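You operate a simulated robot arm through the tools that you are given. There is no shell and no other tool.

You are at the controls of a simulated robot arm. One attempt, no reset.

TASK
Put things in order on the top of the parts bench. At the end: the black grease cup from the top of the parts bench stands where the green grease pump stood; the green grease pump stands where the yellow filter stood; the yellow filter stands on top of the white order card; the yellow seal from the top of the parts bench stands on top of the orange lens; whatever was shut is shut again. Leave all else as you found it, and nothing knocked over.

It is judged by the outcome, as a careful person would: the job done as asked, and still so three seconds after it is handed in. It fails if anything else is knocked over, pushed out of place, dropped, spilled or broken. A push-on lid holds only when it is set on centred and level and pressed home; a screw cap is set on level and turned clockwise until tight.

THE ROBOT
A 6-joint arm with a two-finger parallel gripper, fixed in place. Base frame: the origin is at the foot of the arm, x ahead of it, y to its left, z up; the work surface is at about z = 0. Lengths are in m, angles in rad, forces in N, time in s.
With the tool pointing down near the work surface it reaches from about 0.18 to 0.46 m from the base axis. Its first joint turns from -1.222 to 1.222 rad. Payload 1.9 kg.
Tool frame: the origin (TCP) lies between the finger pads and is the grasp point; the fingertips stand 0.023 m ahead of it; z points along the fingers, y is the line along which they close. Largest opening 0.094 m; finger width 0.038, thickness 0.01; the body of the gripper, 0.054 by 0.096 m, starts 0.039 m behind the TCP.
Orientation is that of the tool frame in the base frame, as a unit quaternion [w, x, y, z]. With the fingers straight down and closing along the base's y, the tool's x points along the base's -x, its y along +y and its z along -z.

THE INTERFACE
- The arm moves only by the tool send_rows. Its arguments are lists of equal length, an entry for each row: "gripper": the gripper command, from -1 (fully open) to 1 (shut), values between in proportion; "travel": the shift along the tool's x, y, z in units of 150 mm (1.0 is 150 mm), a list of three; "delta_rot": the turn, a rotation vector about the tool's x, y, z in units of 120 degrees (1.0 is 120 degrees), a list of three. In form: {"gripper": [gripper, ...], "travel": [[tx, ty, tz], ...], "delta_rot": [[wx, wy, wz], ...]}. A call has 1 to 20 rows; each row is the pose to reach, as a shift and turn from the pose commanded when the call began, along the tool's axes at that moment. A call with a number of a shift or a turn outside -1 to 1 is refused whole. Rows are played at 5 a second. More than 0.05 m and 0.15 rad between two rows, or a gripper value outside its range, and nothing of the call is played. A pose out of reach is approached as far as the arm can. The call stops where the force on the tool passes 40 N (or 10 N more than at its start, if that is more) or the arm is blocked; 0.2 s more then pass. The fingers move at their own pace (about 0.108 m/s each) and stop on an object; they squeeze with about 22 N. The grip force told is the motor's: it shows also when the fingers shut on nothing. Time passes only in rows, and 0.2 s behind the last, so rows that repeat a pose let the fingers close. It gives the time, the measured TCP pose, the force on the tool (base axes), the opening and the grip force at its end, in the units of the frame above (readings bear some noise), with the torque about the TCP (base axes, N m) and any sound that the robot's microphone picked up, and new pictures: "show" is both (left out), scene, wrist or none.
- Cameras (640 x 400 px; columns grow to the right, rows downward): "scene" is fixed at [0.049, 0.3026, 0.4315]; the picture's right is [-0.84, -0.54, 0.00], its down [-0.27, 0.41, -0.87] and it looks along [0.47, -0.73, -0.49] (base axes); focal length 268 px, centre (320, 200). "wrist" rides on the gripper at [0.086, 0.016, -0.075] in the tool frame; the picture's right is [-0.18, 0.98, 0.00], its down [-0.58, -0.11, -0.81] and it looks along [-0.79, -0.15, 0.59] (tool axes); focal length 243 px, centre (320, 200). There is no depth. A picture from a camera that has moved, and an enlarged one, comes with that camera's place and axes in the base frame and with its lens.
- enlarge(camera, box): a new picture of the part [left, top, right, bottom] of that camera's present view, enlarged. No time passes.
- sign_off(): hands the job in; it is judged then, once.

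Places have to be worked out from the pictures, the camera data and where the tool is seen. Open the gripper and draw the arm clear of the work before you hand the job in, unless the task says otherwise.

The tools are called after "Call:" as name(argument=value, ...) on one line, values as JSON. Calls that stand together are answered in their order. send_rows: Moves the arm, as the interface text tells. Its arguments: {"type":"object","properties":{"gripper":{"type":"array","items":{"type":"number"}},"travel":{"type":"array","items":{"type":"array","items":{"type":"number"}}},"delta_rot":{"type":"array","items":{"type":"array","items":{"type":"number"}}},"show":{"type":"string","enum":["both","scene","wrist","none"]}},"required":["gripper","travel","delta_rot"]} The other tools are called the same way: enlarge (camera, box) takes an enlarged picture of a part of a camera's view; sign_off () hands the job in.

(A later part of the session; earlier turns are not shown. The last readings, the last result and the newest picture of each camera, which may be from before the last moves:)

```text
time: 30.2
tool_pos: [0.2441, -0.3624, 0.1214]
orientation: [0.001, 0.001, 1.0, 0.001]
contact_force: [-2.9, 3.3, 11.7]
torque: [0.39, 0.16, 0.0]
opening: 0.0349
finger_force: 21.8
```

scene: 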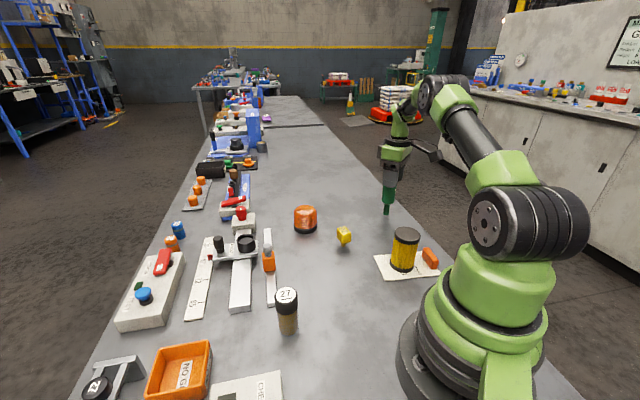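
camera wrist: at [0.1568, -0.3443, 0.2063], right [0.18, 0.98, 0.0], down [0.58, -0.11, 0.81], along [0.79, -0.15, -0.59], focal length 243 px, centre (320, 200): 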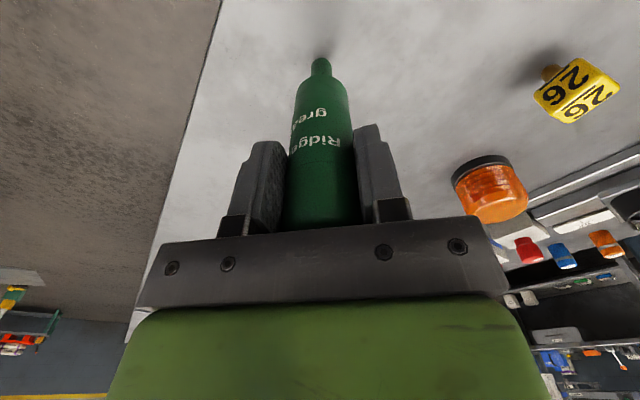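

Contact now (+12 N, after −3 N hanging). I back off ~0.4 mm to relax lateral load and check.

Call:
send_rows(gripper=[1, 1], travel=[[0, 0, -0.003], [0, 0, -0.003]], delta_rot=[[0, 0, 0], [0, 0, 0]])

Call:
enlarge(camera="scene", box=[340, 160, 440, 230])

```text
time: 30.8
tool_pos: [0.2447, -0.3614, 0.1228]
orientation: [0.0, 0.0, 1.0, 0.0]
contact_force: [-3.9, 3.0, 14.8]
torque: [0.33, 0.2, 0.0]
opening: 0.0348
finger_force: 21.8
camera wrist: at [0.1573, -0.3443, 0.1959], right [0.18, 0.98, 0.0], down [0.58, -0.11, 0.81], along [0.79, -0.15, -0.59], focal length 243 px, centre (320, 200)
```

scene: 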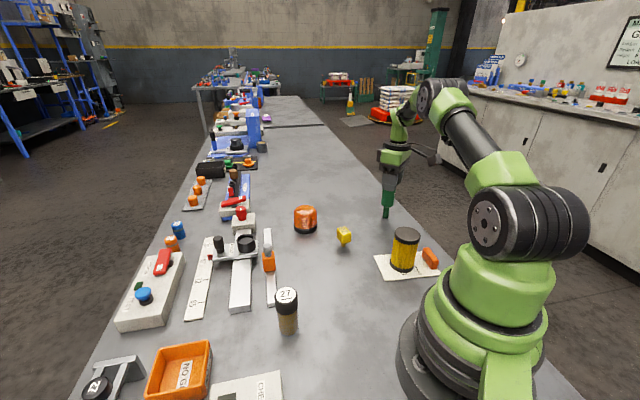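
wrist: 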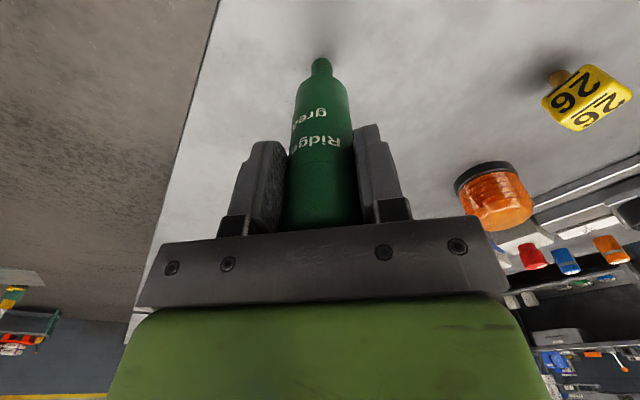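

```text
5.71 times, centred on (390, 195) of scene
camera zoom: at [0.0489, 0.3027, 0.4315], right [-0.84, -0.54, 0.0], down [-0.27, 0.41, -0.87], along [0.47, -0.73, -0.49], focal length 1533 px, centre (-80, 229)
```

zoom: 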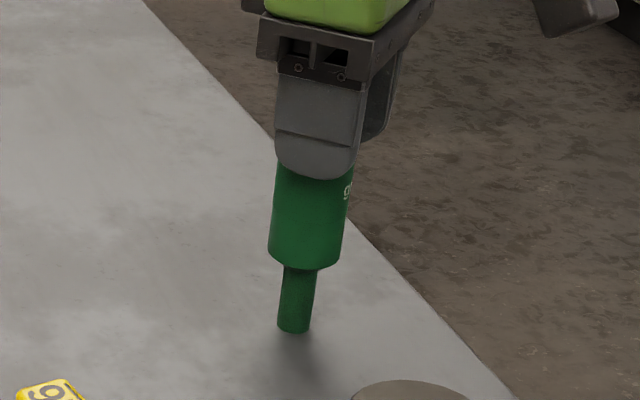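

Force still ~15 N; back off another 0.4 mm.

Call:
send_rows(gripper=[1, 1], travel=[[0, 0, -0.003], [0, 0, -0.003]], delta_rot=[[0, 0, 0], [0, 0, 0]], show="none")

```text
time: 31.4
tool_pos: [0.2437, -0.3615, 0.1224]
orientation: [-0.001, 0.0, 1.0, 0.0]
contact_force: [-0.5, -3.4, 7.3]
torque: [-0.3, -0.07, -0.01]
opening: 0.0351
finger_force: 22.1
```

Call:
send_rows(gripper=[1, 1], travel=[[0, 0, -0.002], [0, 0, -0.002]], delta_rot=[[0, 0, 0], [0, 0, 0]], show="none")

```text
time: 32.0
tool_pos: [0.2438, -0.3611, 0.1226]
orientation: [-0.001, -0.001, 1.0, 0.001]
contact_force: [0.2, 0.6, -2.1]
torque: [-0.04, -0.01, 0.01]
opening: 0.035
finger_force: 21.5
```

Lateral loads are nil and the nozzle is barely touching. I open gently in small steps, then check.

Call:
send_rows(gripper=[0.24, 0.2, 0.15, 0.05, -0.2, -0.5, -0.5], travel=[[0, 0, 0], [0, 0, 0], [0, 0, 0], [0, 0, 0], [0, 0, 0], [0, 0, 0], [0, 0, 0]], delta_rot=[[0, 0, 0], [0, 0, 0], [0, 0, 0], [0, 0, 0], [0, 0, 0], [0, 0, 0], [0, 0, 0]])

Call:
enlarge(camera="scene", box=[340, 160, 440, 230])

```text
time: 33.6
tool_pos: [0.2444, -0.362, 0.1233]
orientation: [-0.001, 0.0, 1.0, -0.001]
contact_force: [-0.1, -0.6, -0.3]
torque: [0.01, 0.01, -0.02]
opening: 0.0706
finger_force: 0.1
camera wrist: at [0.1573, -0.3437, 0.1965], right [0.18, 0.98, 0.0], down [0.58, -0.11, 0.81], along [0.79, -0.15, -0.59], focal length 243 px, centre (320, 200)
```

scene: 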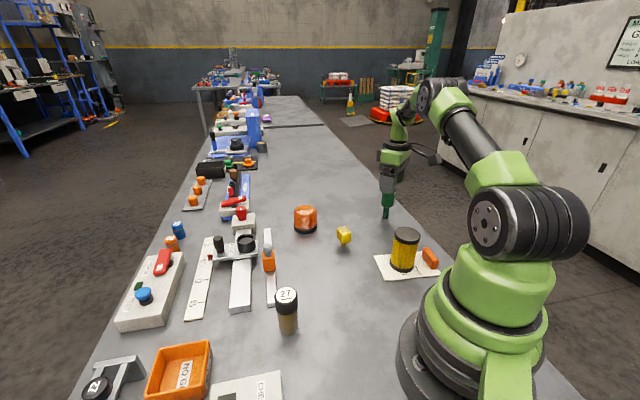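
wrist: 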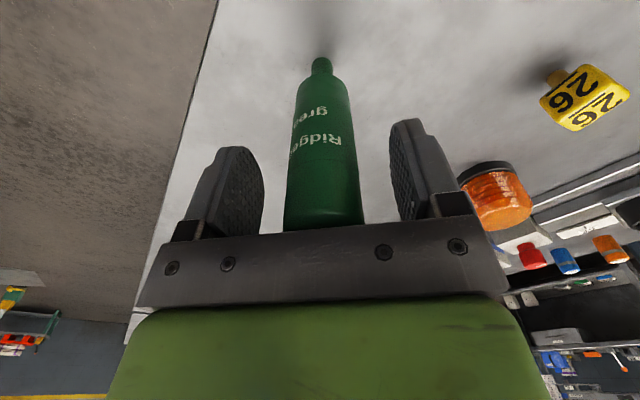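

```text
5.71 times, centred on (390, 195) of scene
camera zoom: at [0.049, 0.3026, 0.4315], right [-0.84, -0.54, 0.0], down [-0.27, 0.41, -0.87], along [0.47, -0.73, -0.49], focal length 1533 px, centre (-80, 229)
```

zoom: 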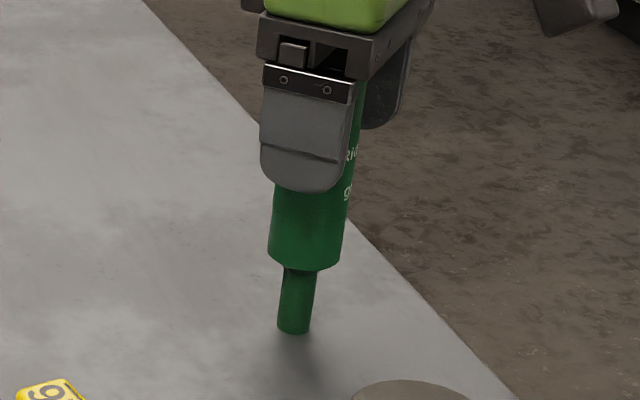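

The pump stands freely. Lift straight up, then travel toward the jar.

Call:
send_rows(gripper=[-0.6, -0.6, -0.6, -0.6, -1, -1, -1, -1], travel=[[0, 0, -0.15], [0, 0, -0.37], [0, 0, -0.6], [0, 0, -0.8], [0, 0.25, -0.85], [0, 0.5, -0.85], [0, 0.75, -0.85], [0, 1, -0.85]], delta_rot=[[0, 0, 0], [0, 0, 0], [0, 0, 0], [0, 0, 0], [0, 0, 0], [0, 0, 0], [0, 0, 0], [0, 0, 0]], show="scene")

Call:
send_rows(gripper=[-1, -1, -1, -1], travel=[[0, 0.25, 0], [0, 0.5, 0], [0, 0.75, 0], [0, 1, 0]], delta_rot=[[0, 0, 0], [0, 0, 0], [0, 0, 0], [0, 0, 0]], show="none")

Call:
send_rows(gripper=[-1, -1, -1, -1], travel=[[0, 0.25, 0], [-0.02, 0.5, 0], [-0.04, 0.75, 0], [-0.06, 0.96, 0]], delta_rot=[[0, 0, 0], [0, 0, 0], [0, 0, 0], [0, 0, 0]])

```text
time: 35.4
tool_pos: [0.2422, -0.2108, 0.2475]
orientation: [0.001, 0.0, 1.0, 0.0]
contact_force: [-1.1, -0.3, 0.5]
torque: [0.0, 0.02, 0.02]
opening: 0.0939
finger_force: 0.1
```

scene: 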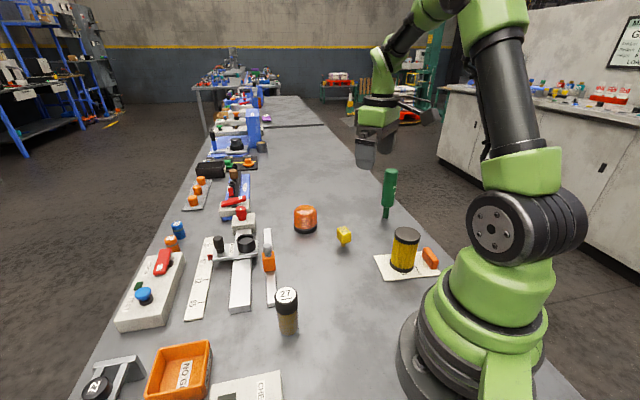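

```text
time: 36.4
tool_pos: [0.2437, -0.0607, 0.2476]
orientation: [0.0, 0.0, 1.0, 0.0]
contact_force: [0.3, 0.2, -0.8]
torque: [-0.01, -0.02, 0.0]
opening: 0.0942
finger_force: 0.0
```

```text
time: 37.4
tool_pos: [0.2515, 0.0827, 0.2489]
orientation: [0.0, 0.001, 1.0, -0.001]
contact_force: [0.3, -0.1, 0.7]
torque: [0.0, 0.0, -0.01]
opening: 0.0938
finger_force: 0.1
camera wrist: at [0.1655, 0.1008, 0.3234], right [0.19, 0.98, 0.0], down [0.58, -0.11, 0.81], along [0.79, -0.15, -0.59], focal length 243 px, centre (320, 200)
```

scene: 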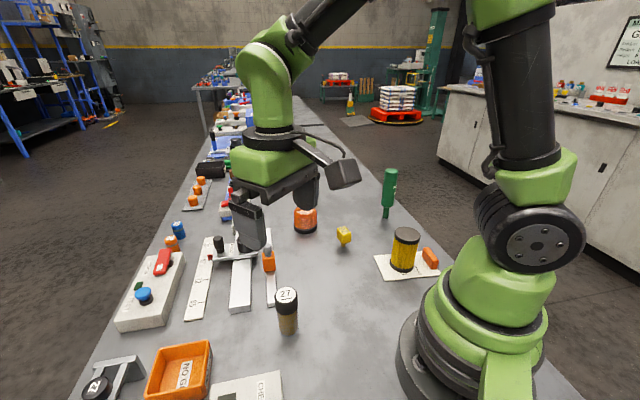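
wrist: 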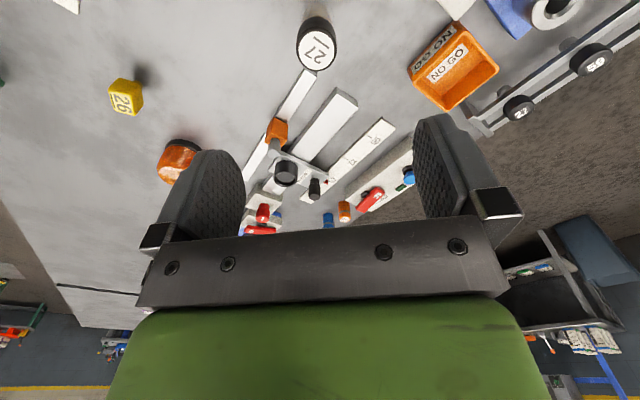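

Jar top is at about (0.255, 0.0805). I centre and lower to just above the cap to verify.

Call:
send_rows(gripper=[-1, -1, -1, -1], travel=[[-0.023, -0.013, 0.2], [-0.023, -0.013, 0.4], [-0.023, -0.013, 0.6], [-0.023, -0.013, 0.72]], delta_rot=[[0, 0, 0], [0, 0, 0], [0, 0, 0], [0, 0, 0]])

```text
time: 38.4
tool_pos: [0.2567, 0.0802, 0.1406]
orientation: [0.0, 0.0, 1.0, 0.0]
contact_force: [-0.2, -0.2, 0.1]
torque: [0.01, -0.03, 0.02]
opening: 0.0939
finger_force: 0.1
camera wrist: at [0.1704, 0.0983, 0.2141], right [0.18, 0.98, 0.0], down [0.58, -0.11, 0.81], along [0.79, -0.15, -0.59], focal length 243 px, centre (320, 200)
```

scene: 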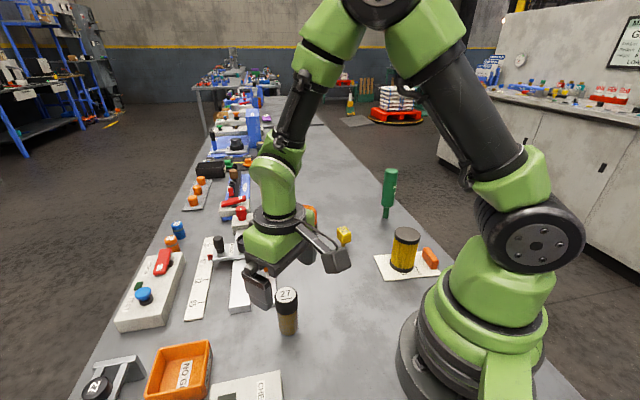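
wrist: 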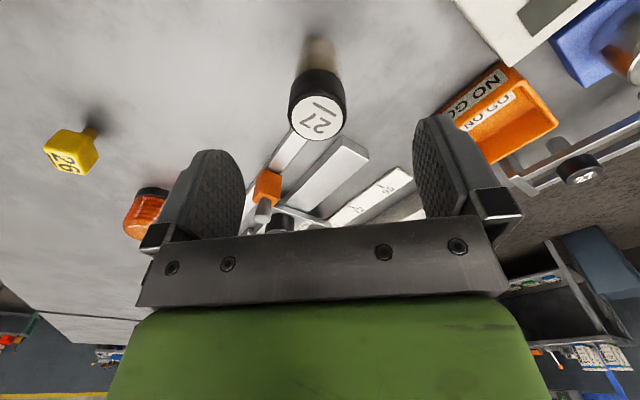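

Cap top at z≈0.092, centred within ~2 mm. I nudge −1.5 mm in y, lower to z≈0.058 and close gradually.

Call:
send_rows(gripper=[-1, -1, -1, -1, -1, 0.0, 0.1, 0.2, 1, 1, 1], travel=[[0, -0.01, 0.15], [0, -0.01, 0.3], [0, -0.01, 0.45], [0, -0.01, 0.55], [0, -0.01, 0.55], [0, -0.01, 0.55], [0, -0.01, 0.55], [0, -0.01, 0.55], [0, -0.01, 0.55], [0, -0.01, 0.55], [0, -0.01, 0.55]], delta_rot=[[0, 0, 0], [0, 0, 0], [0, 0, 0], [0, 0, 0], [0, 0, 0], [0, 0, 0], [0, 0, 0], [0, 0, 0], [0, 0, 0], [0, 0, 0], [0, 0, 0]])

Call:
enlarge(camera="scene", box=[230, 250, 350, 350])

```text
time: 40.8
tool_pos: [0.2563, 0.0805, 0.0583]
orientation: [0.0, 0.0, 1.0, 0.0]
contact_force: [-0.9, 0.9, -0.1]
torque: [0.0, 0.01, 0.0]
opening: 0.0365
finger_force: 22.1
camera wrist: at [0.1703, 0.0977, 0.1324], right [0.18, 0.98, 0.0], down [0.58, -0.11, 0.81], along [0.79, -0.15, -0.59], focal length 243 px, centre (320, 200)
```

scene: 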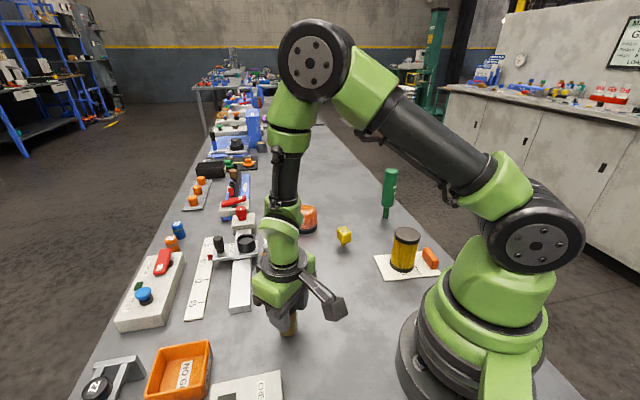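
wrist: 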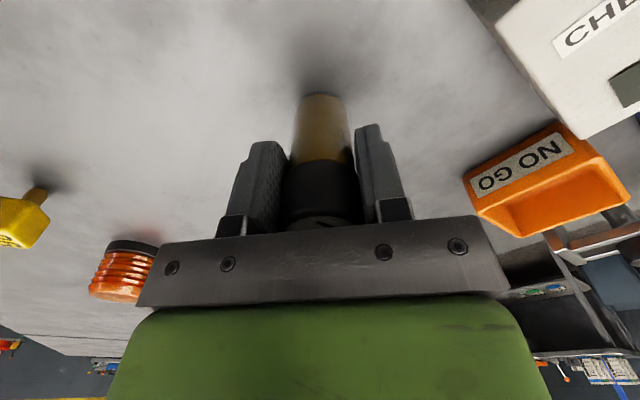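

```text
4.00 times, centred on (290, 300) of scene
camera zoom: at [0.049, 0.3026, 0.4315], right [-0.84, -0.54, 0.0], down [-0.27, 0.41, -0.87], along [0.47, -0.73, -0.49], focal length 1073 px, centre (440, -200)
```

zoom: 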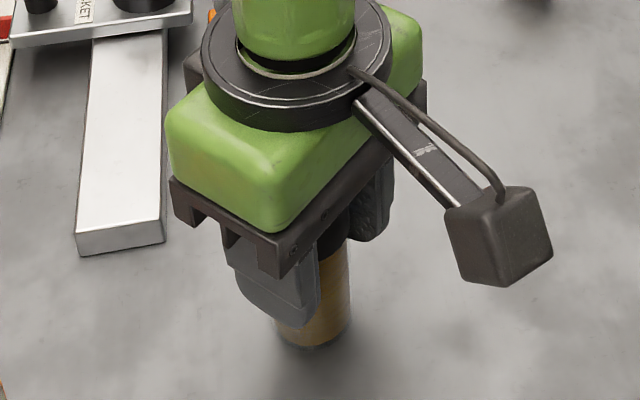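

Gripped at the cap (0.0365 m). I lift 1.5 cm slowly and check that the jar body comes along with its cap.

Call:
send_rows(gripper=[1, 1, 1, 1, 1], travel=[[0, 0, -0.01], [0, 0, -0.03], [0, 0, -0.06], [0, 0, -0.1], [0, 0, -0.1]], delta_rot=[[0, 0, 0], [0, 0, 0], [0, 0, 0], [0, 0, 0], [0, 0, 0]], show="wrist")

Call:
enlarge(camera="scene", box=[230, 250, 350, 350])

```text
time: 42.0
tool_pos: [0.2557, 0.0792, 0.0745]
orientation: [-0.001, 0.0, 1.0, 0.0]
contact_force: [-0.8, -0.2, -1.2]
torque: [0.0, 0.02, 0.03]
opening: 0.0366
finger_force: 22.1
camera wrist: at [0.1691, 0.0975, 0.1482], right [0.18, 0.98, 0.0], down [0.58, -0.11, 0.81], along [0.79, -0.15, -0.59], focal length 243 px, centre (320, 200)
```

wrist: 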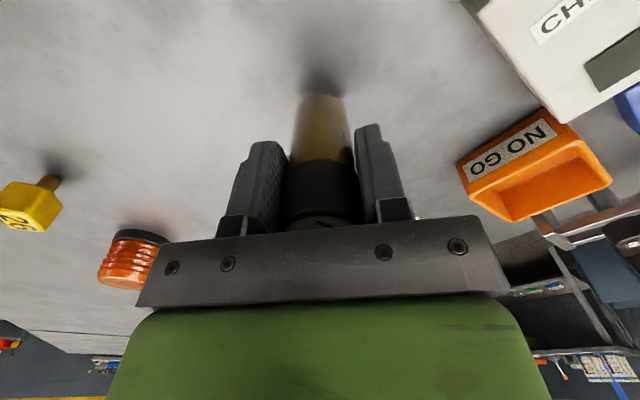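

```text
4.00 times, centred on (290, 300) of scene
camera zoom: at [0.049, 0.3026, 0.4315], right [-0.84, -0.54, 0.0], down [-0.27, 0.41, -0.87], along [0.47, -0.73, -0.49], focal length 1073 px, centre (440, -200)
```

zoom: 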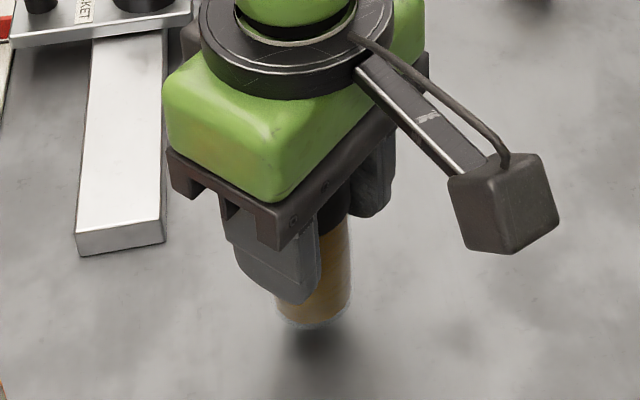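

The whole jar lifts. I raise it a bit more and carry it to the pump's old spot, TCP (0.2845, −0.0605).

Call:
send_rows(gripper=[1, 1, 1, 1, 1, 1, 1, 1, 1, 1, 1, 1], travel=[[0, 0, -0.15], [0, 0, -0.3], [-0.03, -0.14, -0.3], [-0.07, -0.34, -0.3], [-0.11, -0.54, -0.3], [-0.15, -0.74, -0.3], [-0.18, -0.89, -0.3], [-0.19, -0.937, -0.3], [-0.19, -0.937, -0.2], [-0.19, -0.937, -0.1], [-0.19, -0.937, 0], [-0.19, -0.937, 0.05]], delta_rot=[[0, 0, 0], [0, 0, 0], [0, 0, 0], [0, 0, 0], [0, 0, 0], [0, 0, 0], [0, 0, 0], [0, 0, 0], [0, 0, 0], [0, 0, 0], [0, 0, 0], [0, 0, 0]])

Call:
enlarge(camera="scene", box=[280, 190, 380, 290])

```text
time: 44.6
tool_pos: [0.2857, -0.0615, 0.0683]
orientation: [0.0, -0.001, 1.0, -0.001]
contact_force: [0.1, 0.2, -1.9]
torque: [0.03, -0.03, 0.02]
opening: 0.0364
finger_force: 22.0
camera wrist: at [0.1979, -0.0444, 0.1412], right [0.18, 0.98, 0.0], down [0.58, -0.11, 0.81], along [0.79, -0.15, -0.59], focal length 243 px, centre (320, 200)
```

scene: 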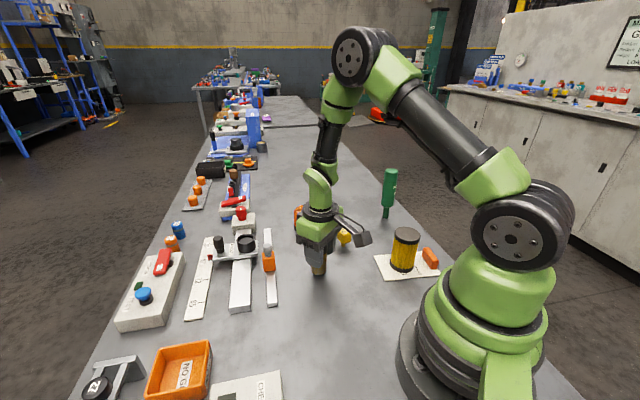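
wrist: 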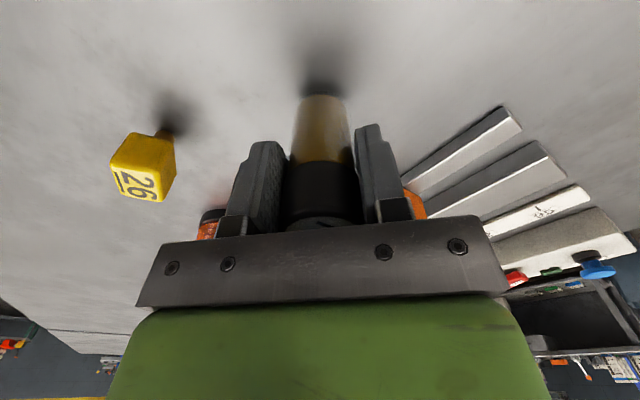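

```text
4.00 times, centred on (330, 240) of scene
camera zoom: at [0.049, 0.3026, 0.4315], right [-0.84, -0.54, 0.0], down [-0.27, 0.41, -0.87], along [0.47, -0.73, -0.49], focal length 1073 px, centre (280, 40)
```

zoom: 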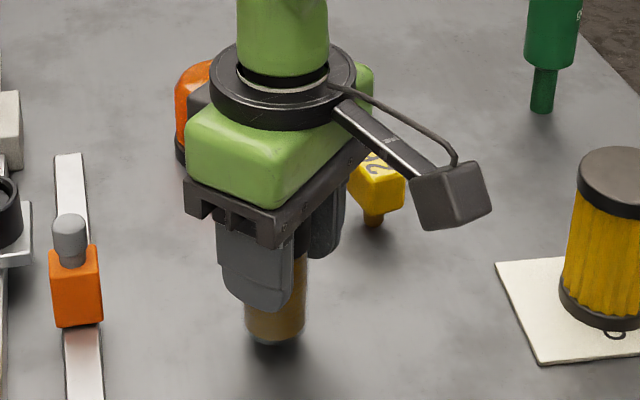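

The jar's base lines up with where the nozzle stood. Lower slowly toward contact.

Call:
send_rows(gripper=[1, 1, 1, 1, 1], travel=[[0, 0, 0.02], [0, 0, 0.04], [0, 0, 0.052], [0, 0, 0.06], [0, 0, 0.06]], delta_rot=[[0, 0, 0], [0, 0, 0], [0, 0, 0], [0, 0, 0], [0, 0, 0]], show="none")

```text
time: 45.8
tool_pos: [0.2844, -0.061, 0.0582]
orientation: [0.001, 0.0, 1.0, 0.0]
contact_force: [-3.9, -0.4, 17.8]
torque: [-0.01, 0.07, -0.01]
opening: 0.0366
finger_force: 22.6
```

Contact (18 N). Back off about 0.6 mm and check.

Call:
send_rows(gripper=[1, 1], travel=[[0, 0, -0.004], [0, 0, -0.004]], delta_rot=[[0, 0, 0], [0, 0, 0]], show="none")

```text
time: 46.4
tool_pos: [0.2853, -0.0615, 0.058]
orientation: [0.0, 0.0, 1.0, 0.0]
contact_force: [0.9, -2.1, 3.5]
torque: [-0.05, -0.09, 0.0]
opening: 0.0363
finger_force: 21.8
```

Light contact remains (3.5 N). I open gently.

Call:
send_rows(gripper=[1, 0.2, 0.15, 0.05, -0.3, -0.6, -0.6], travel=[[0, 0, -0.001], [0, 0, -0.001], [0, 0, -0.001], [0, 0, -0.001], [0, 0, -0.001], [0, 0, -0.001], [0, 0, -0.001]], delta_rot=[[0, 0, 0], [0, 0, 0], [0, 0, 0], [0, 0, 0], [0, 0, 0], [0, 0, 0], [0, 0, 0]], show="wrist")

Call:
send_rows(gripper=[-0.6, -0.6, -0.6, -0.6, -0.6, -0.6], travel=[[0, 0, -0.1], [0, 0, -0.3], [0, 0, -0.5], [0, 0, -0.7], [0, 0, -0.9], [0, 0, -1]], delta_rot=[[0, 0, 0], [0, 0, 0], [0, 0, 0], [0, 0, 0], [0, 0, 0], [0, 0, 0]])

```text
time: 48.0
tool_pos: [0.2851, -0.0614, 0.0587]
orientation: [0.0, -0.001, 1.0, 0.0]
contact_force: [-0.5, -0.5, 0.6]
torque: [0.01, -0.02, 0.0]
opening: 0.0751
finger_force: 0.1
camera wrist: at [0.1985, -0.0434, 0.1326], right [0.18, 0.98, 0.0], down [0.58, -0.11, 0.81], along [0.79, -0.15, -0.59], focal length 243 px, centre (320, 200)
```

wrist: 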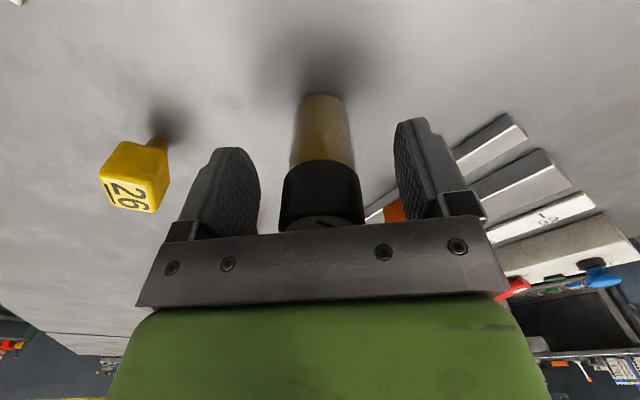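

```text
time: 49.4
tool_pos: [0.2847, -0.0599, 0.2096]
orientation: [-0.001, -0.001, 1.0, 0.0]
contact_force: [-0.3, -0.1, 0.4]
torque: [-0.02, 0.03, 0.0]
opening: 0.0753
finger_force: 0.2
camera wrist: at [0.198, -0.0431, 0.2836], right [0.18, 0.98, 0.0], down [0.58, -0.11, 0.81], along [0.79, -0.15, -0.59], focal length 243 px, centre (320, 200)
```

scene: 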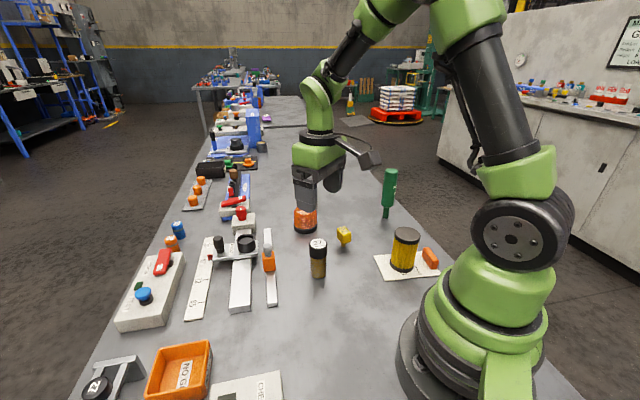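
wrist: 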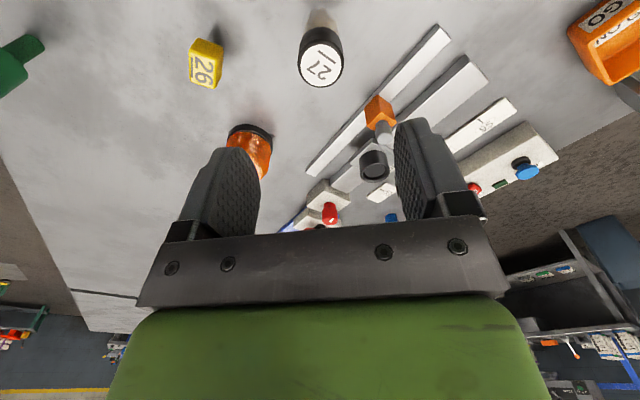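

Jar stands in place. Now move over the seal at about (0.285, −0.173) to determine its orientation.

Call:
send_rows(gripper=[-0.6, -0.6, -0.6, -0.6], travel=[[0, -0.2, 0], [0, -0.4, 0], [0, -0.6, 0], [0, -0.753, 0]], delta_rot=[[0, 0, 0], [0, 0, 0], [0, 0, 0], [0, 0, 0]])

Call:
enlarge(camera="wrist", box=[240, 0, 400, 110])

Call:
enlarge(camera="scene", box=[280, 190, 380, 260])

```text
time: 50.4
tool_pos: [0.2863, -0.1744, 0.2079]
orientation: [-0.001, 0.0, 1.0, 0.0]
contact_force: [-0.2, -0.4, 0.8]
torque: [0.01, 0.01, -0.01]
opening: 0.0752
finger_force: 0.0
camera wrist: at [0.1986, -0.1564, 0.2821], right [0.18, 0.98, 0.0], down [0.58, -0.11, 0.81], along [0.79, -0.15, -0.59], focal length 243 px, centre (320, 200)
```

scene: 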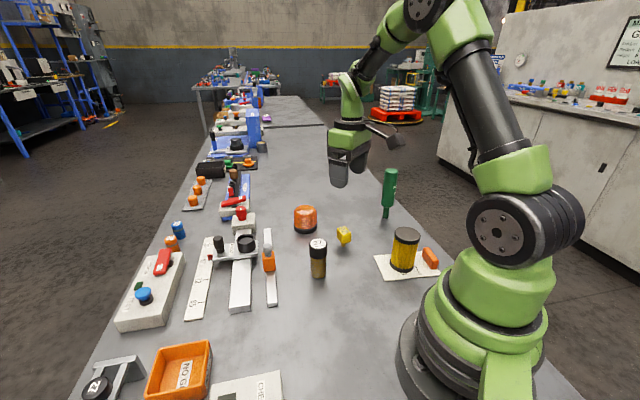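
wrist: 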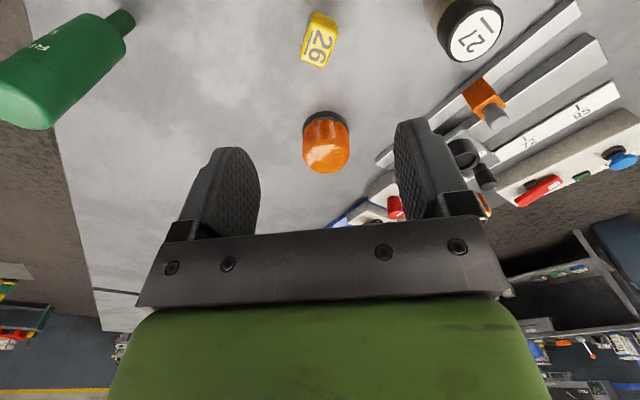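

```text
3.64 times, centred on (320, 55) of wrist
camera zoom: at [0.1986, -0.1564, 0.2821], right [0.18, 0.98, 0.0], down [0.58, -0.11, 0.81], along [0.79, -0.15, -0.59], focal length 882 px, centre (320, 727)
```

zoom: 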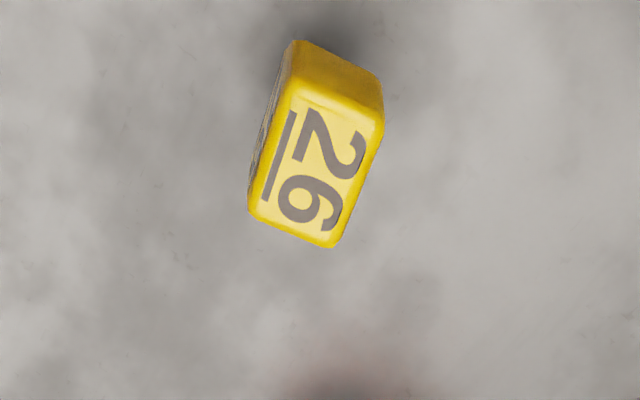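

```text
5.71 times, centred on (330, 225) of scene
camera zoom: at [0.049, 0.3026, 0.4315], right [-0.84, -0.54, 0.0], down [-0.27, 0.41, -0.87], along [0.47, -0.73, -0.49], focal length 1533 px, centre (263, 57)
```

zoom: 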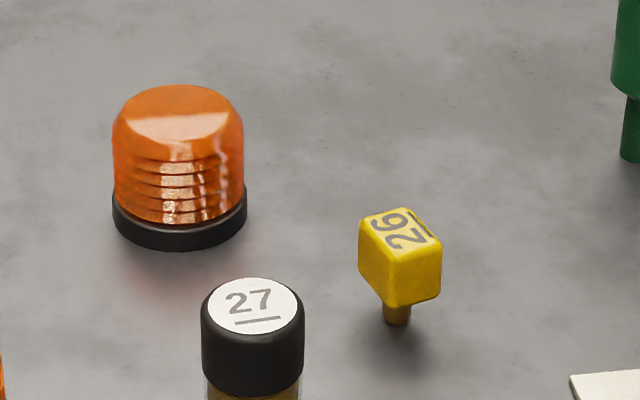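

The seal's top is ~29×21 mm, centre ≈ (0.2875, −0.175), its short axis at ≈56° from x. I yaw the tool by +33.5° (about tool z) so the fingers close on the short sides, and descend part way.

Call:
send_rows(gripper=[-0.6, -0.6, -0.6, -0.6, -0.6, -0.6], travel=[[-0.008, -0.004, 0], [-0.008, -0.004, 0.1], [-0.008, -0.004, 0.25], [-0.008, -0.004, 0.4], [-0.008, -0.004, 0.55], [-0.008, -0.004, 0.65]], delta_rot=[[0, 0, 0.056], [0, 0, 0.112], [0, 0, 0.168], [0, 0, 0.224], [0, 0, 0.279], [0, 0, 0.279]])

Call:
enlarge(camera="wrist", box=[220, 20, 420, 160])

```text
time: 51.8
tool_pos: [0.2867, -0.1748, 0.1115]
orientation: [0.0, 0.288, 0.958, 0.0]
contact_force: [0.4, -0.8, -0.4]
torque: [0.02, 0.01, -0.02]
opening: 0.0754
finger_force: 0.0
camera wrist: at [0.223, -0.1113, 0.1852], right [0.7, 0.72, 0.0], down [0.42, -0.41, 0.81], along [0.58, -0.56, -0.59], focal length 243 px, centre (320, 200)
```

scene: 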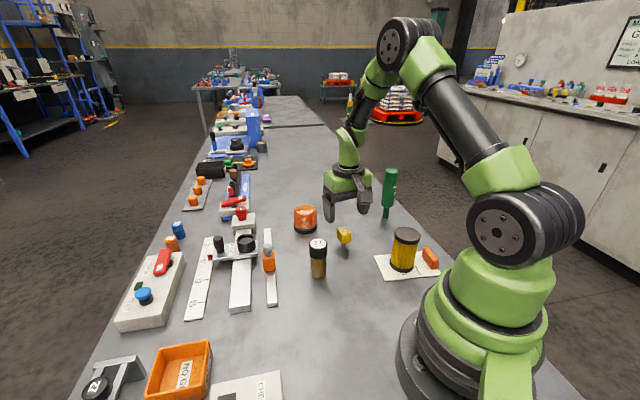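
wrist: 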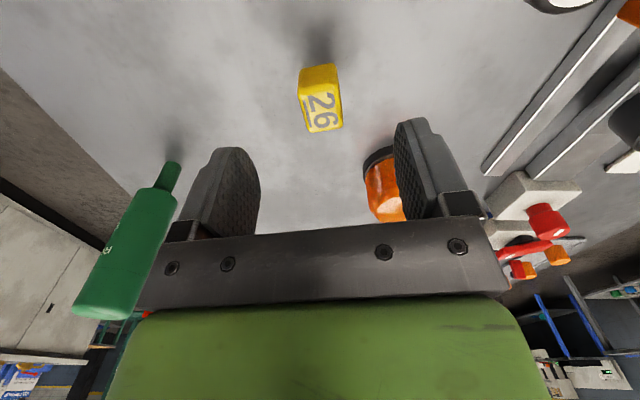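

```text
2.86 times, centred on (320, 90) of wrist
camera zoom: at [0.223, -0.1113, 0.1852], right [0.7, 0.72, 0.0], down [0.42, -0.41, 0.81], along [0.58, -0.56, -0.59], focal length 693 px, centre (320, 514)
```

zoom: 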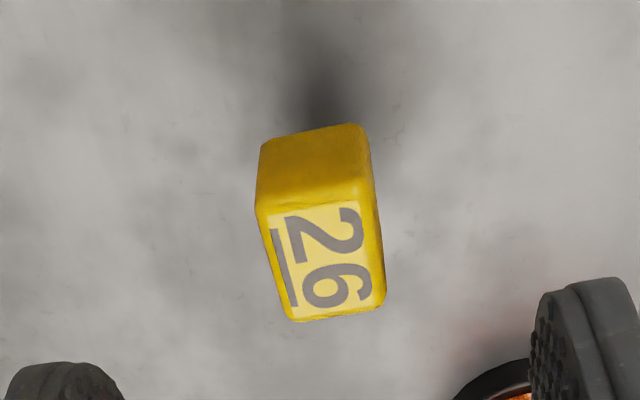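

Aligned within ~1°; the seal's centre is ~4 mm ahead along tool −x. I correct, descend to z≈0.034, and close gradually.

Call:
send_rows(gripper=[-0.6, -0.6, -0.6, -0.6, -0.6, 0.2, 0.3, 0.4], travel=[[-0.027, 0, 0.12], [-0.027, 0, 0.25], [-0.027, 0, 0.38], [-0.027, 0, 0.47], [-0.027, 0, 0.51], [-0.027, 0, 0.51], [-0.027, 0, 0.51], [-0.027, 0, 0.51]], delta_rot=[[0, 0, 0], [0, 0, 0], [0, 0, 0], [0, 0, 0], [0, 0, 0], [0, 0, 0], [0, 0, 0], [0, 0, 0]])

Call:
enlarge(camera="wrist", box=[220, 80, 420, 240])

Call:
enlarge(camera="scene", box=[300, 190, 400, 260])

```text
time: 53.6
tool_pos: [0.289, -0.1773, 0.035]
orientation: [0.0, 0.288, 0.958, 0.0]
contact_force: [-0.9, 0.2, -0.1]
torque: [-0.05, 0.01, 0.0]
opening: 0.0281
finger_force: 0.1
camera wrist: at [0.2266, -0.1146, 0.1086], right [0.7, 0.72, 0.0], down [0.42, -0.41, 0.81], along [0.58, -0.56, -0.59], focal length 243 px, centre (320, 200)
```

scene: 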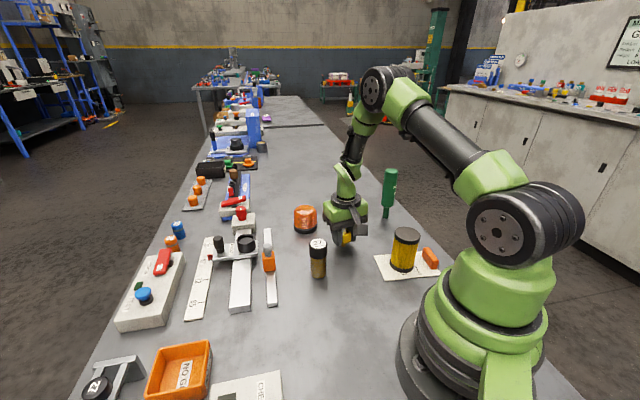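
wrist: 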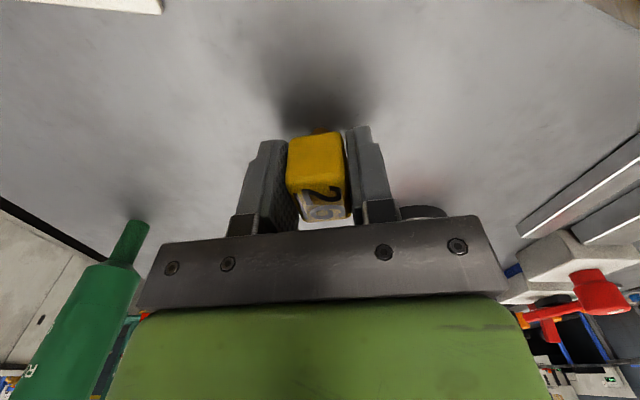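

```text
2.50 times, centred on (320, 160) of wrist
camera zoom: at [0.2266, -0.1146, 0.1086], right [0.7, 0.72, 0.0], down [0.42, -0.41, 0.81], along [0.58, -0.56, -0.59], focal length 606 px, centre (320, 300)
```

zoom: 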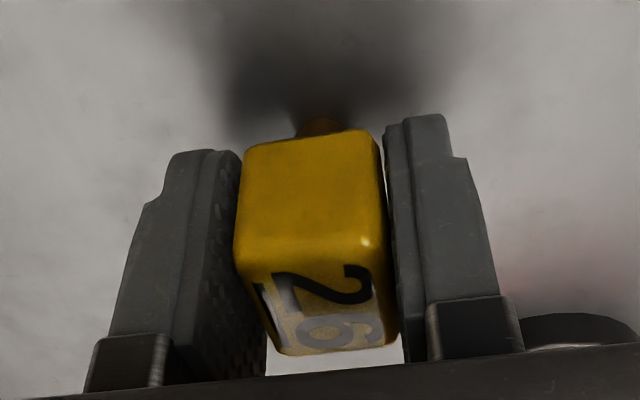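

```text
5.71 times, centred on (350, 225) of scene
camera zoom: at [0.049, 0.3026, 0.4315], right [-0.84, -0.54, 0.0], down [-0.27, 0.41, -0.87], along [0.47, -0.73, -0.49], focal length 1533 px, centre (149, 57)
```

zoom: 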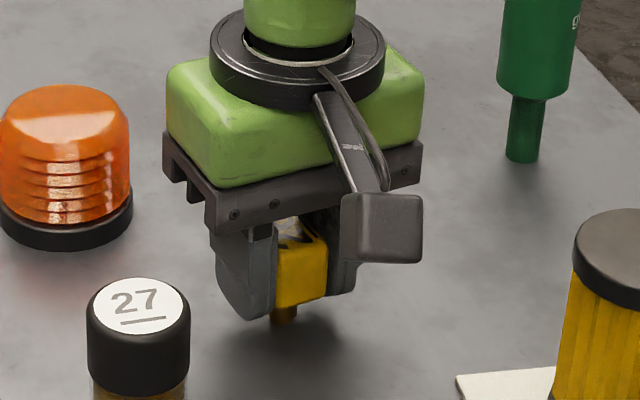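

The seal is between the pads; close fully.

Call:
send_rows(gripper=[0.5, 1, 1, 1], travel=[[0, 0, 0], [0, 0, 0], [0, 0, 0], [0, 0, 0]], delta_rot=[[0, 0, 0], [0, 0, 0], [0, 0, 0], [0, 0, 0]], show="wrist")

Call:
enlarge(camera="wrist", box=[220, 80, 420, 240])

Call:
enlarge(camera="scene", box=[300, 190, 400, 260])

```text
time: 54.6
tool_pos: [0.2898, -0.1766, 0.0351]
orientation: [0.0, 0.289, 0.957, 0.001]
contact_force: [-0.3, -0.7, 0.0]
torque: [0.04, 0.02, 0.01]
opening: 0.0256
finger_force: 22.1
camera wrist: at [0.2266, -0.1146, 0.1086], right [0.7, 0.72, 0.0], down [0.42, -0.41, 0.81], along [0.58, -0.56, -0.59], focal length 243 px, centre (320, 200)
```

wrist: 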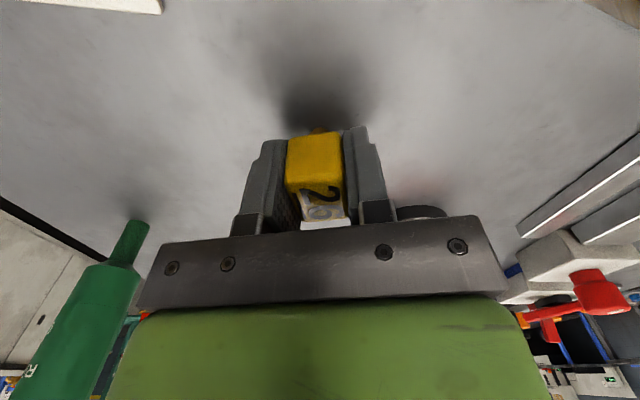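

```text
2.50 times, centred on (320, 160) of wrist
camera zoom: at [0.2266, -0.1146, 0.1086], right [0.7, 0.72, 0.0], down [0.42, -0.41, 0.81], along [0.58, -0.56, -0.59], focal length 606 px, centre (320, 300)
```

zoom: 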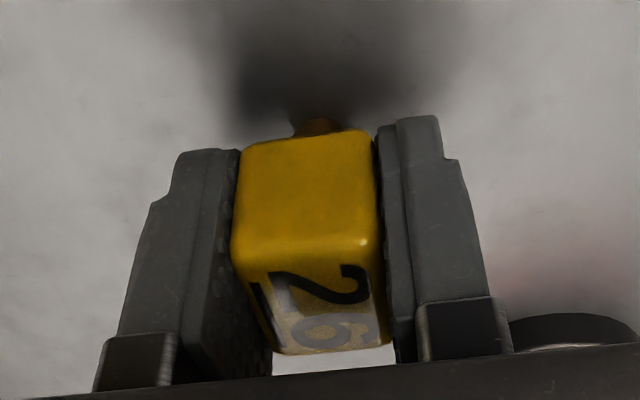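

```text
5.71 times, centred on (350, 225) of scene
camera zoom: at [0.049, 0.3026, 0.4315], right [-0.84, -0.54, 0.0], down [-0.27, 0.41, -0.87], along [0.47, -0.73, -0.49], focal length 1533 px, centre (149, 57)
```

zoom: 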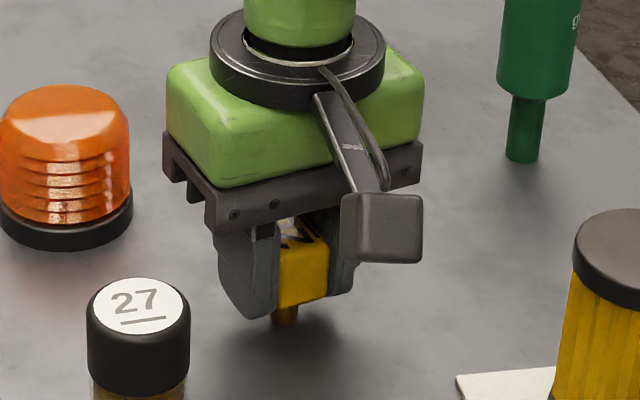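

Seal held firmly (0.0256 m). I lift 10 cm and yaw back to zero, so the wrist camera faces the lens.

Call:
send_rows(gripper=[1, 1, 1, 1, 1, 1, 1, 1, 1], travel=[[0, 0, -0.05], [0, 0, -0.2], [0, 0, -0.4], [0, 0, -0.6], [0, 0, -0.68], [0, 0, -0.68], [0, 0, -0.68], [0, 0, -0.68], [0, 0, -0.68]], delta_rot=[[0, 0, 0], [0, 0, 0], [0, 0, 0], [0, 0, 0], [0, 0, -0.056], [0, 0, -0.112], [0, 0, -0.168], [0, 0, -0.224], [0, 0, -0.279]])

Call:
enlarge(camera="wrist", box=[220, 60, 440, 240])

Call:
enlarge(camera="scene", box=[280, 180, 380, 250])

```text
time: 56.6
tool_pos: [0.2895, -0.1772, 0.1361]
orientation: [0.001, -0.001, 1.0, 0.0]
contact_force: [-0.4, -0.4, -0.8]
torque: [-0.03, -0.01, 0.01]
opening: 0.0257
finger_force: 22.0
camera wrist: at [0.2029, -0.1598, 0.2104], right [0.18, 0.98, 0.0], down [0.58, -0.11, 0.81], along [0.79, -0.15, -0.59], focal length 243 px, centre (320, 200)
```

scene: 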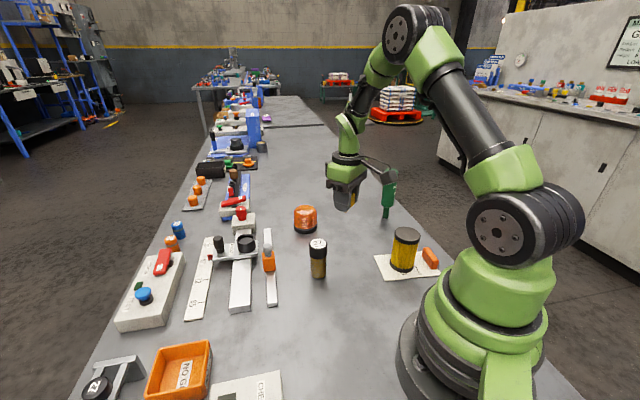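
wrist: 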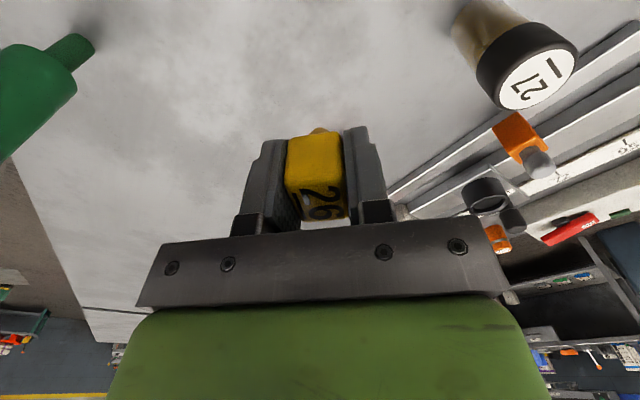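

```text
2.22 times, centred on (330, 150) of wrist
camera zoom: at [0.2029, -0.1598, 0.2104], right [0.18, 0.98, 0.0], down [0.58, -0.11, 0.81], along [0.79, -0.15, -0.59], focal length 539 px, centre (298, 311)
```

zoom: 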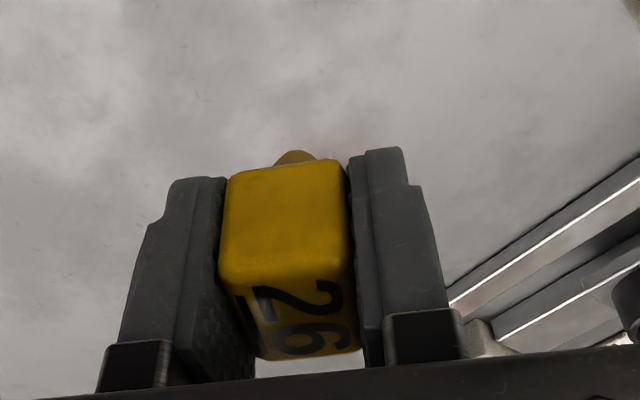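

```text
5.71 times, centred on (330, 215) of scene
camera zoom: at [0.049, 0.3026, 0.4315], right [-0.84, -0.54, 0.0], down [-0.27, 0.41, -0.87], along [0.47, -0.73, -0.49], focal length 1533 px, centre (263, 114)
```

zoom: 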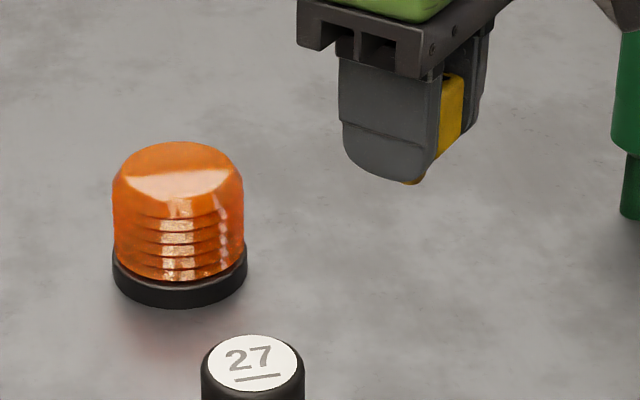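

The seal hangs upright. The lens centre works out at ≈(0.4145, −0.187) from several views. I move above it at this height (stem bottom ≈0.10, lens top ≈0.06).

Call:
send_rows(gripper=[1, 1, 1, 1, 1, 1], travel=[[-0.17, -0.013, 0], [-0.34, -0.027, 0], [-0.5, -0.04, 0], [-0.67, -0.053, 0], [-0.79, -0.062, 0], [-0.833, -0.067, 0]], delta_rot=[[0, 0, 0], [0, 0, 0], [0, 0, 0], [0, 0, 0], [0, 0, 0], [0, 0, 0]])

Call:
enlarge(camera="wrist", box=[220, 20, 420, 180])

Call:
enlarge(camera="scene", box=[260, 170, 360, 240])

```text
time: 58.0
tool_pos: [0.4141, -0.187, 0.1369]
orientation: [0.0, 0.0, 1.0, 0.0]
contact_force: [0.4, 0.6, -0.1]
torque: [-0.01, 0.03, 0.01]
opening: 0.0253
finger_force: 21.6
camera wrist: at [0.328, -0.1695, 0.2109], right [0.18, 0.98, 0.0], down [0.58, -0.11, 0.81], along [0.79, -0.15, -0.59], focal length 243 px, centre (320, 200)
```

scene: 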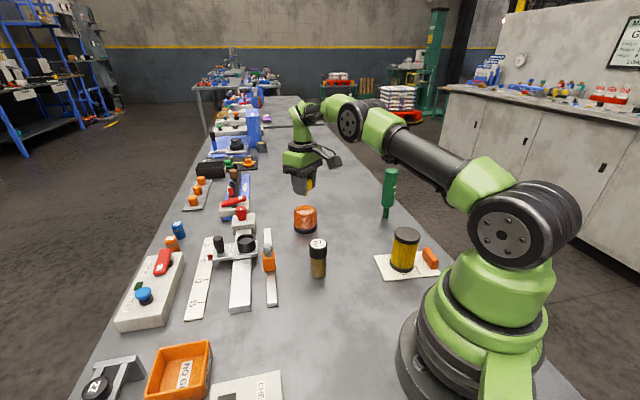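
wrist: 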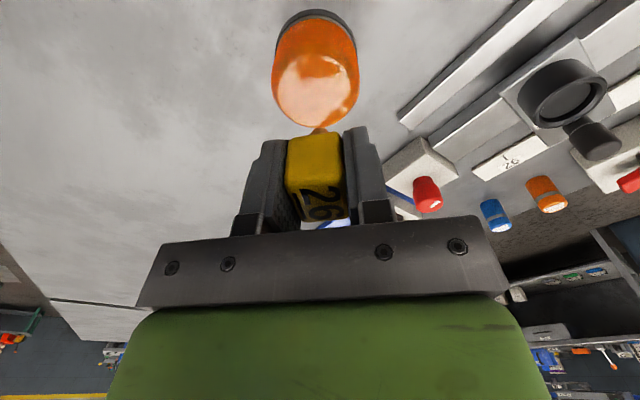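

```text
2.50 times, centred on (320, 100) of wrist
camera zoom: at [0.328, -0.1695, 0.2109], right [0.18, 0.98, 0.0], down [0.58, -0.11, 0.81], along [0.79, -0.15, -0.59], focal length 606 px, centre (320, 450)
```

zoom: 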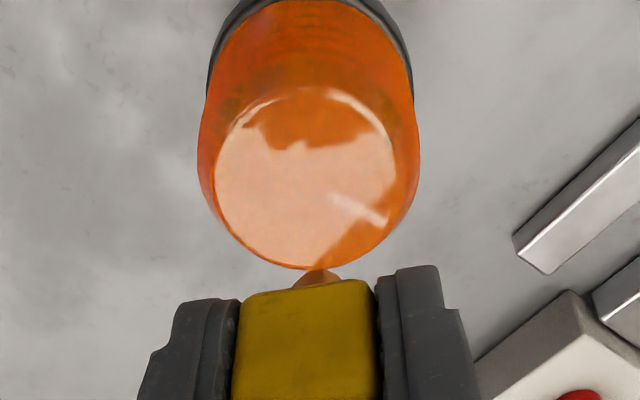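

```text
5.71 times, centred on (310, 205) of scene
camera zoom: at [0.049, 0.3026, 0.4315], right [-0.84, -0.54, 0.0], down [-0.27, 0.41, -0.87], along [0.47, -0.73, -0.49], focal length 1533 px, centre (377, 171)
```

zoom: 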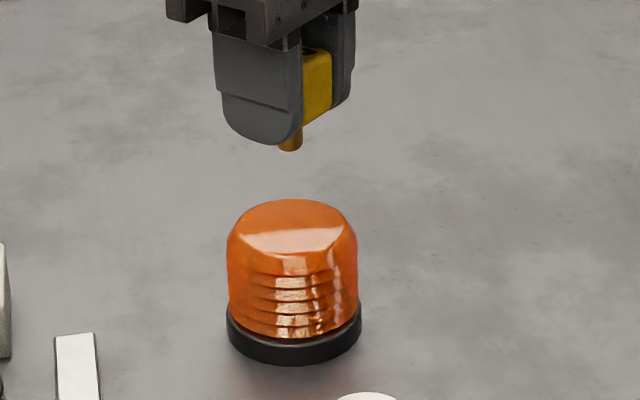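

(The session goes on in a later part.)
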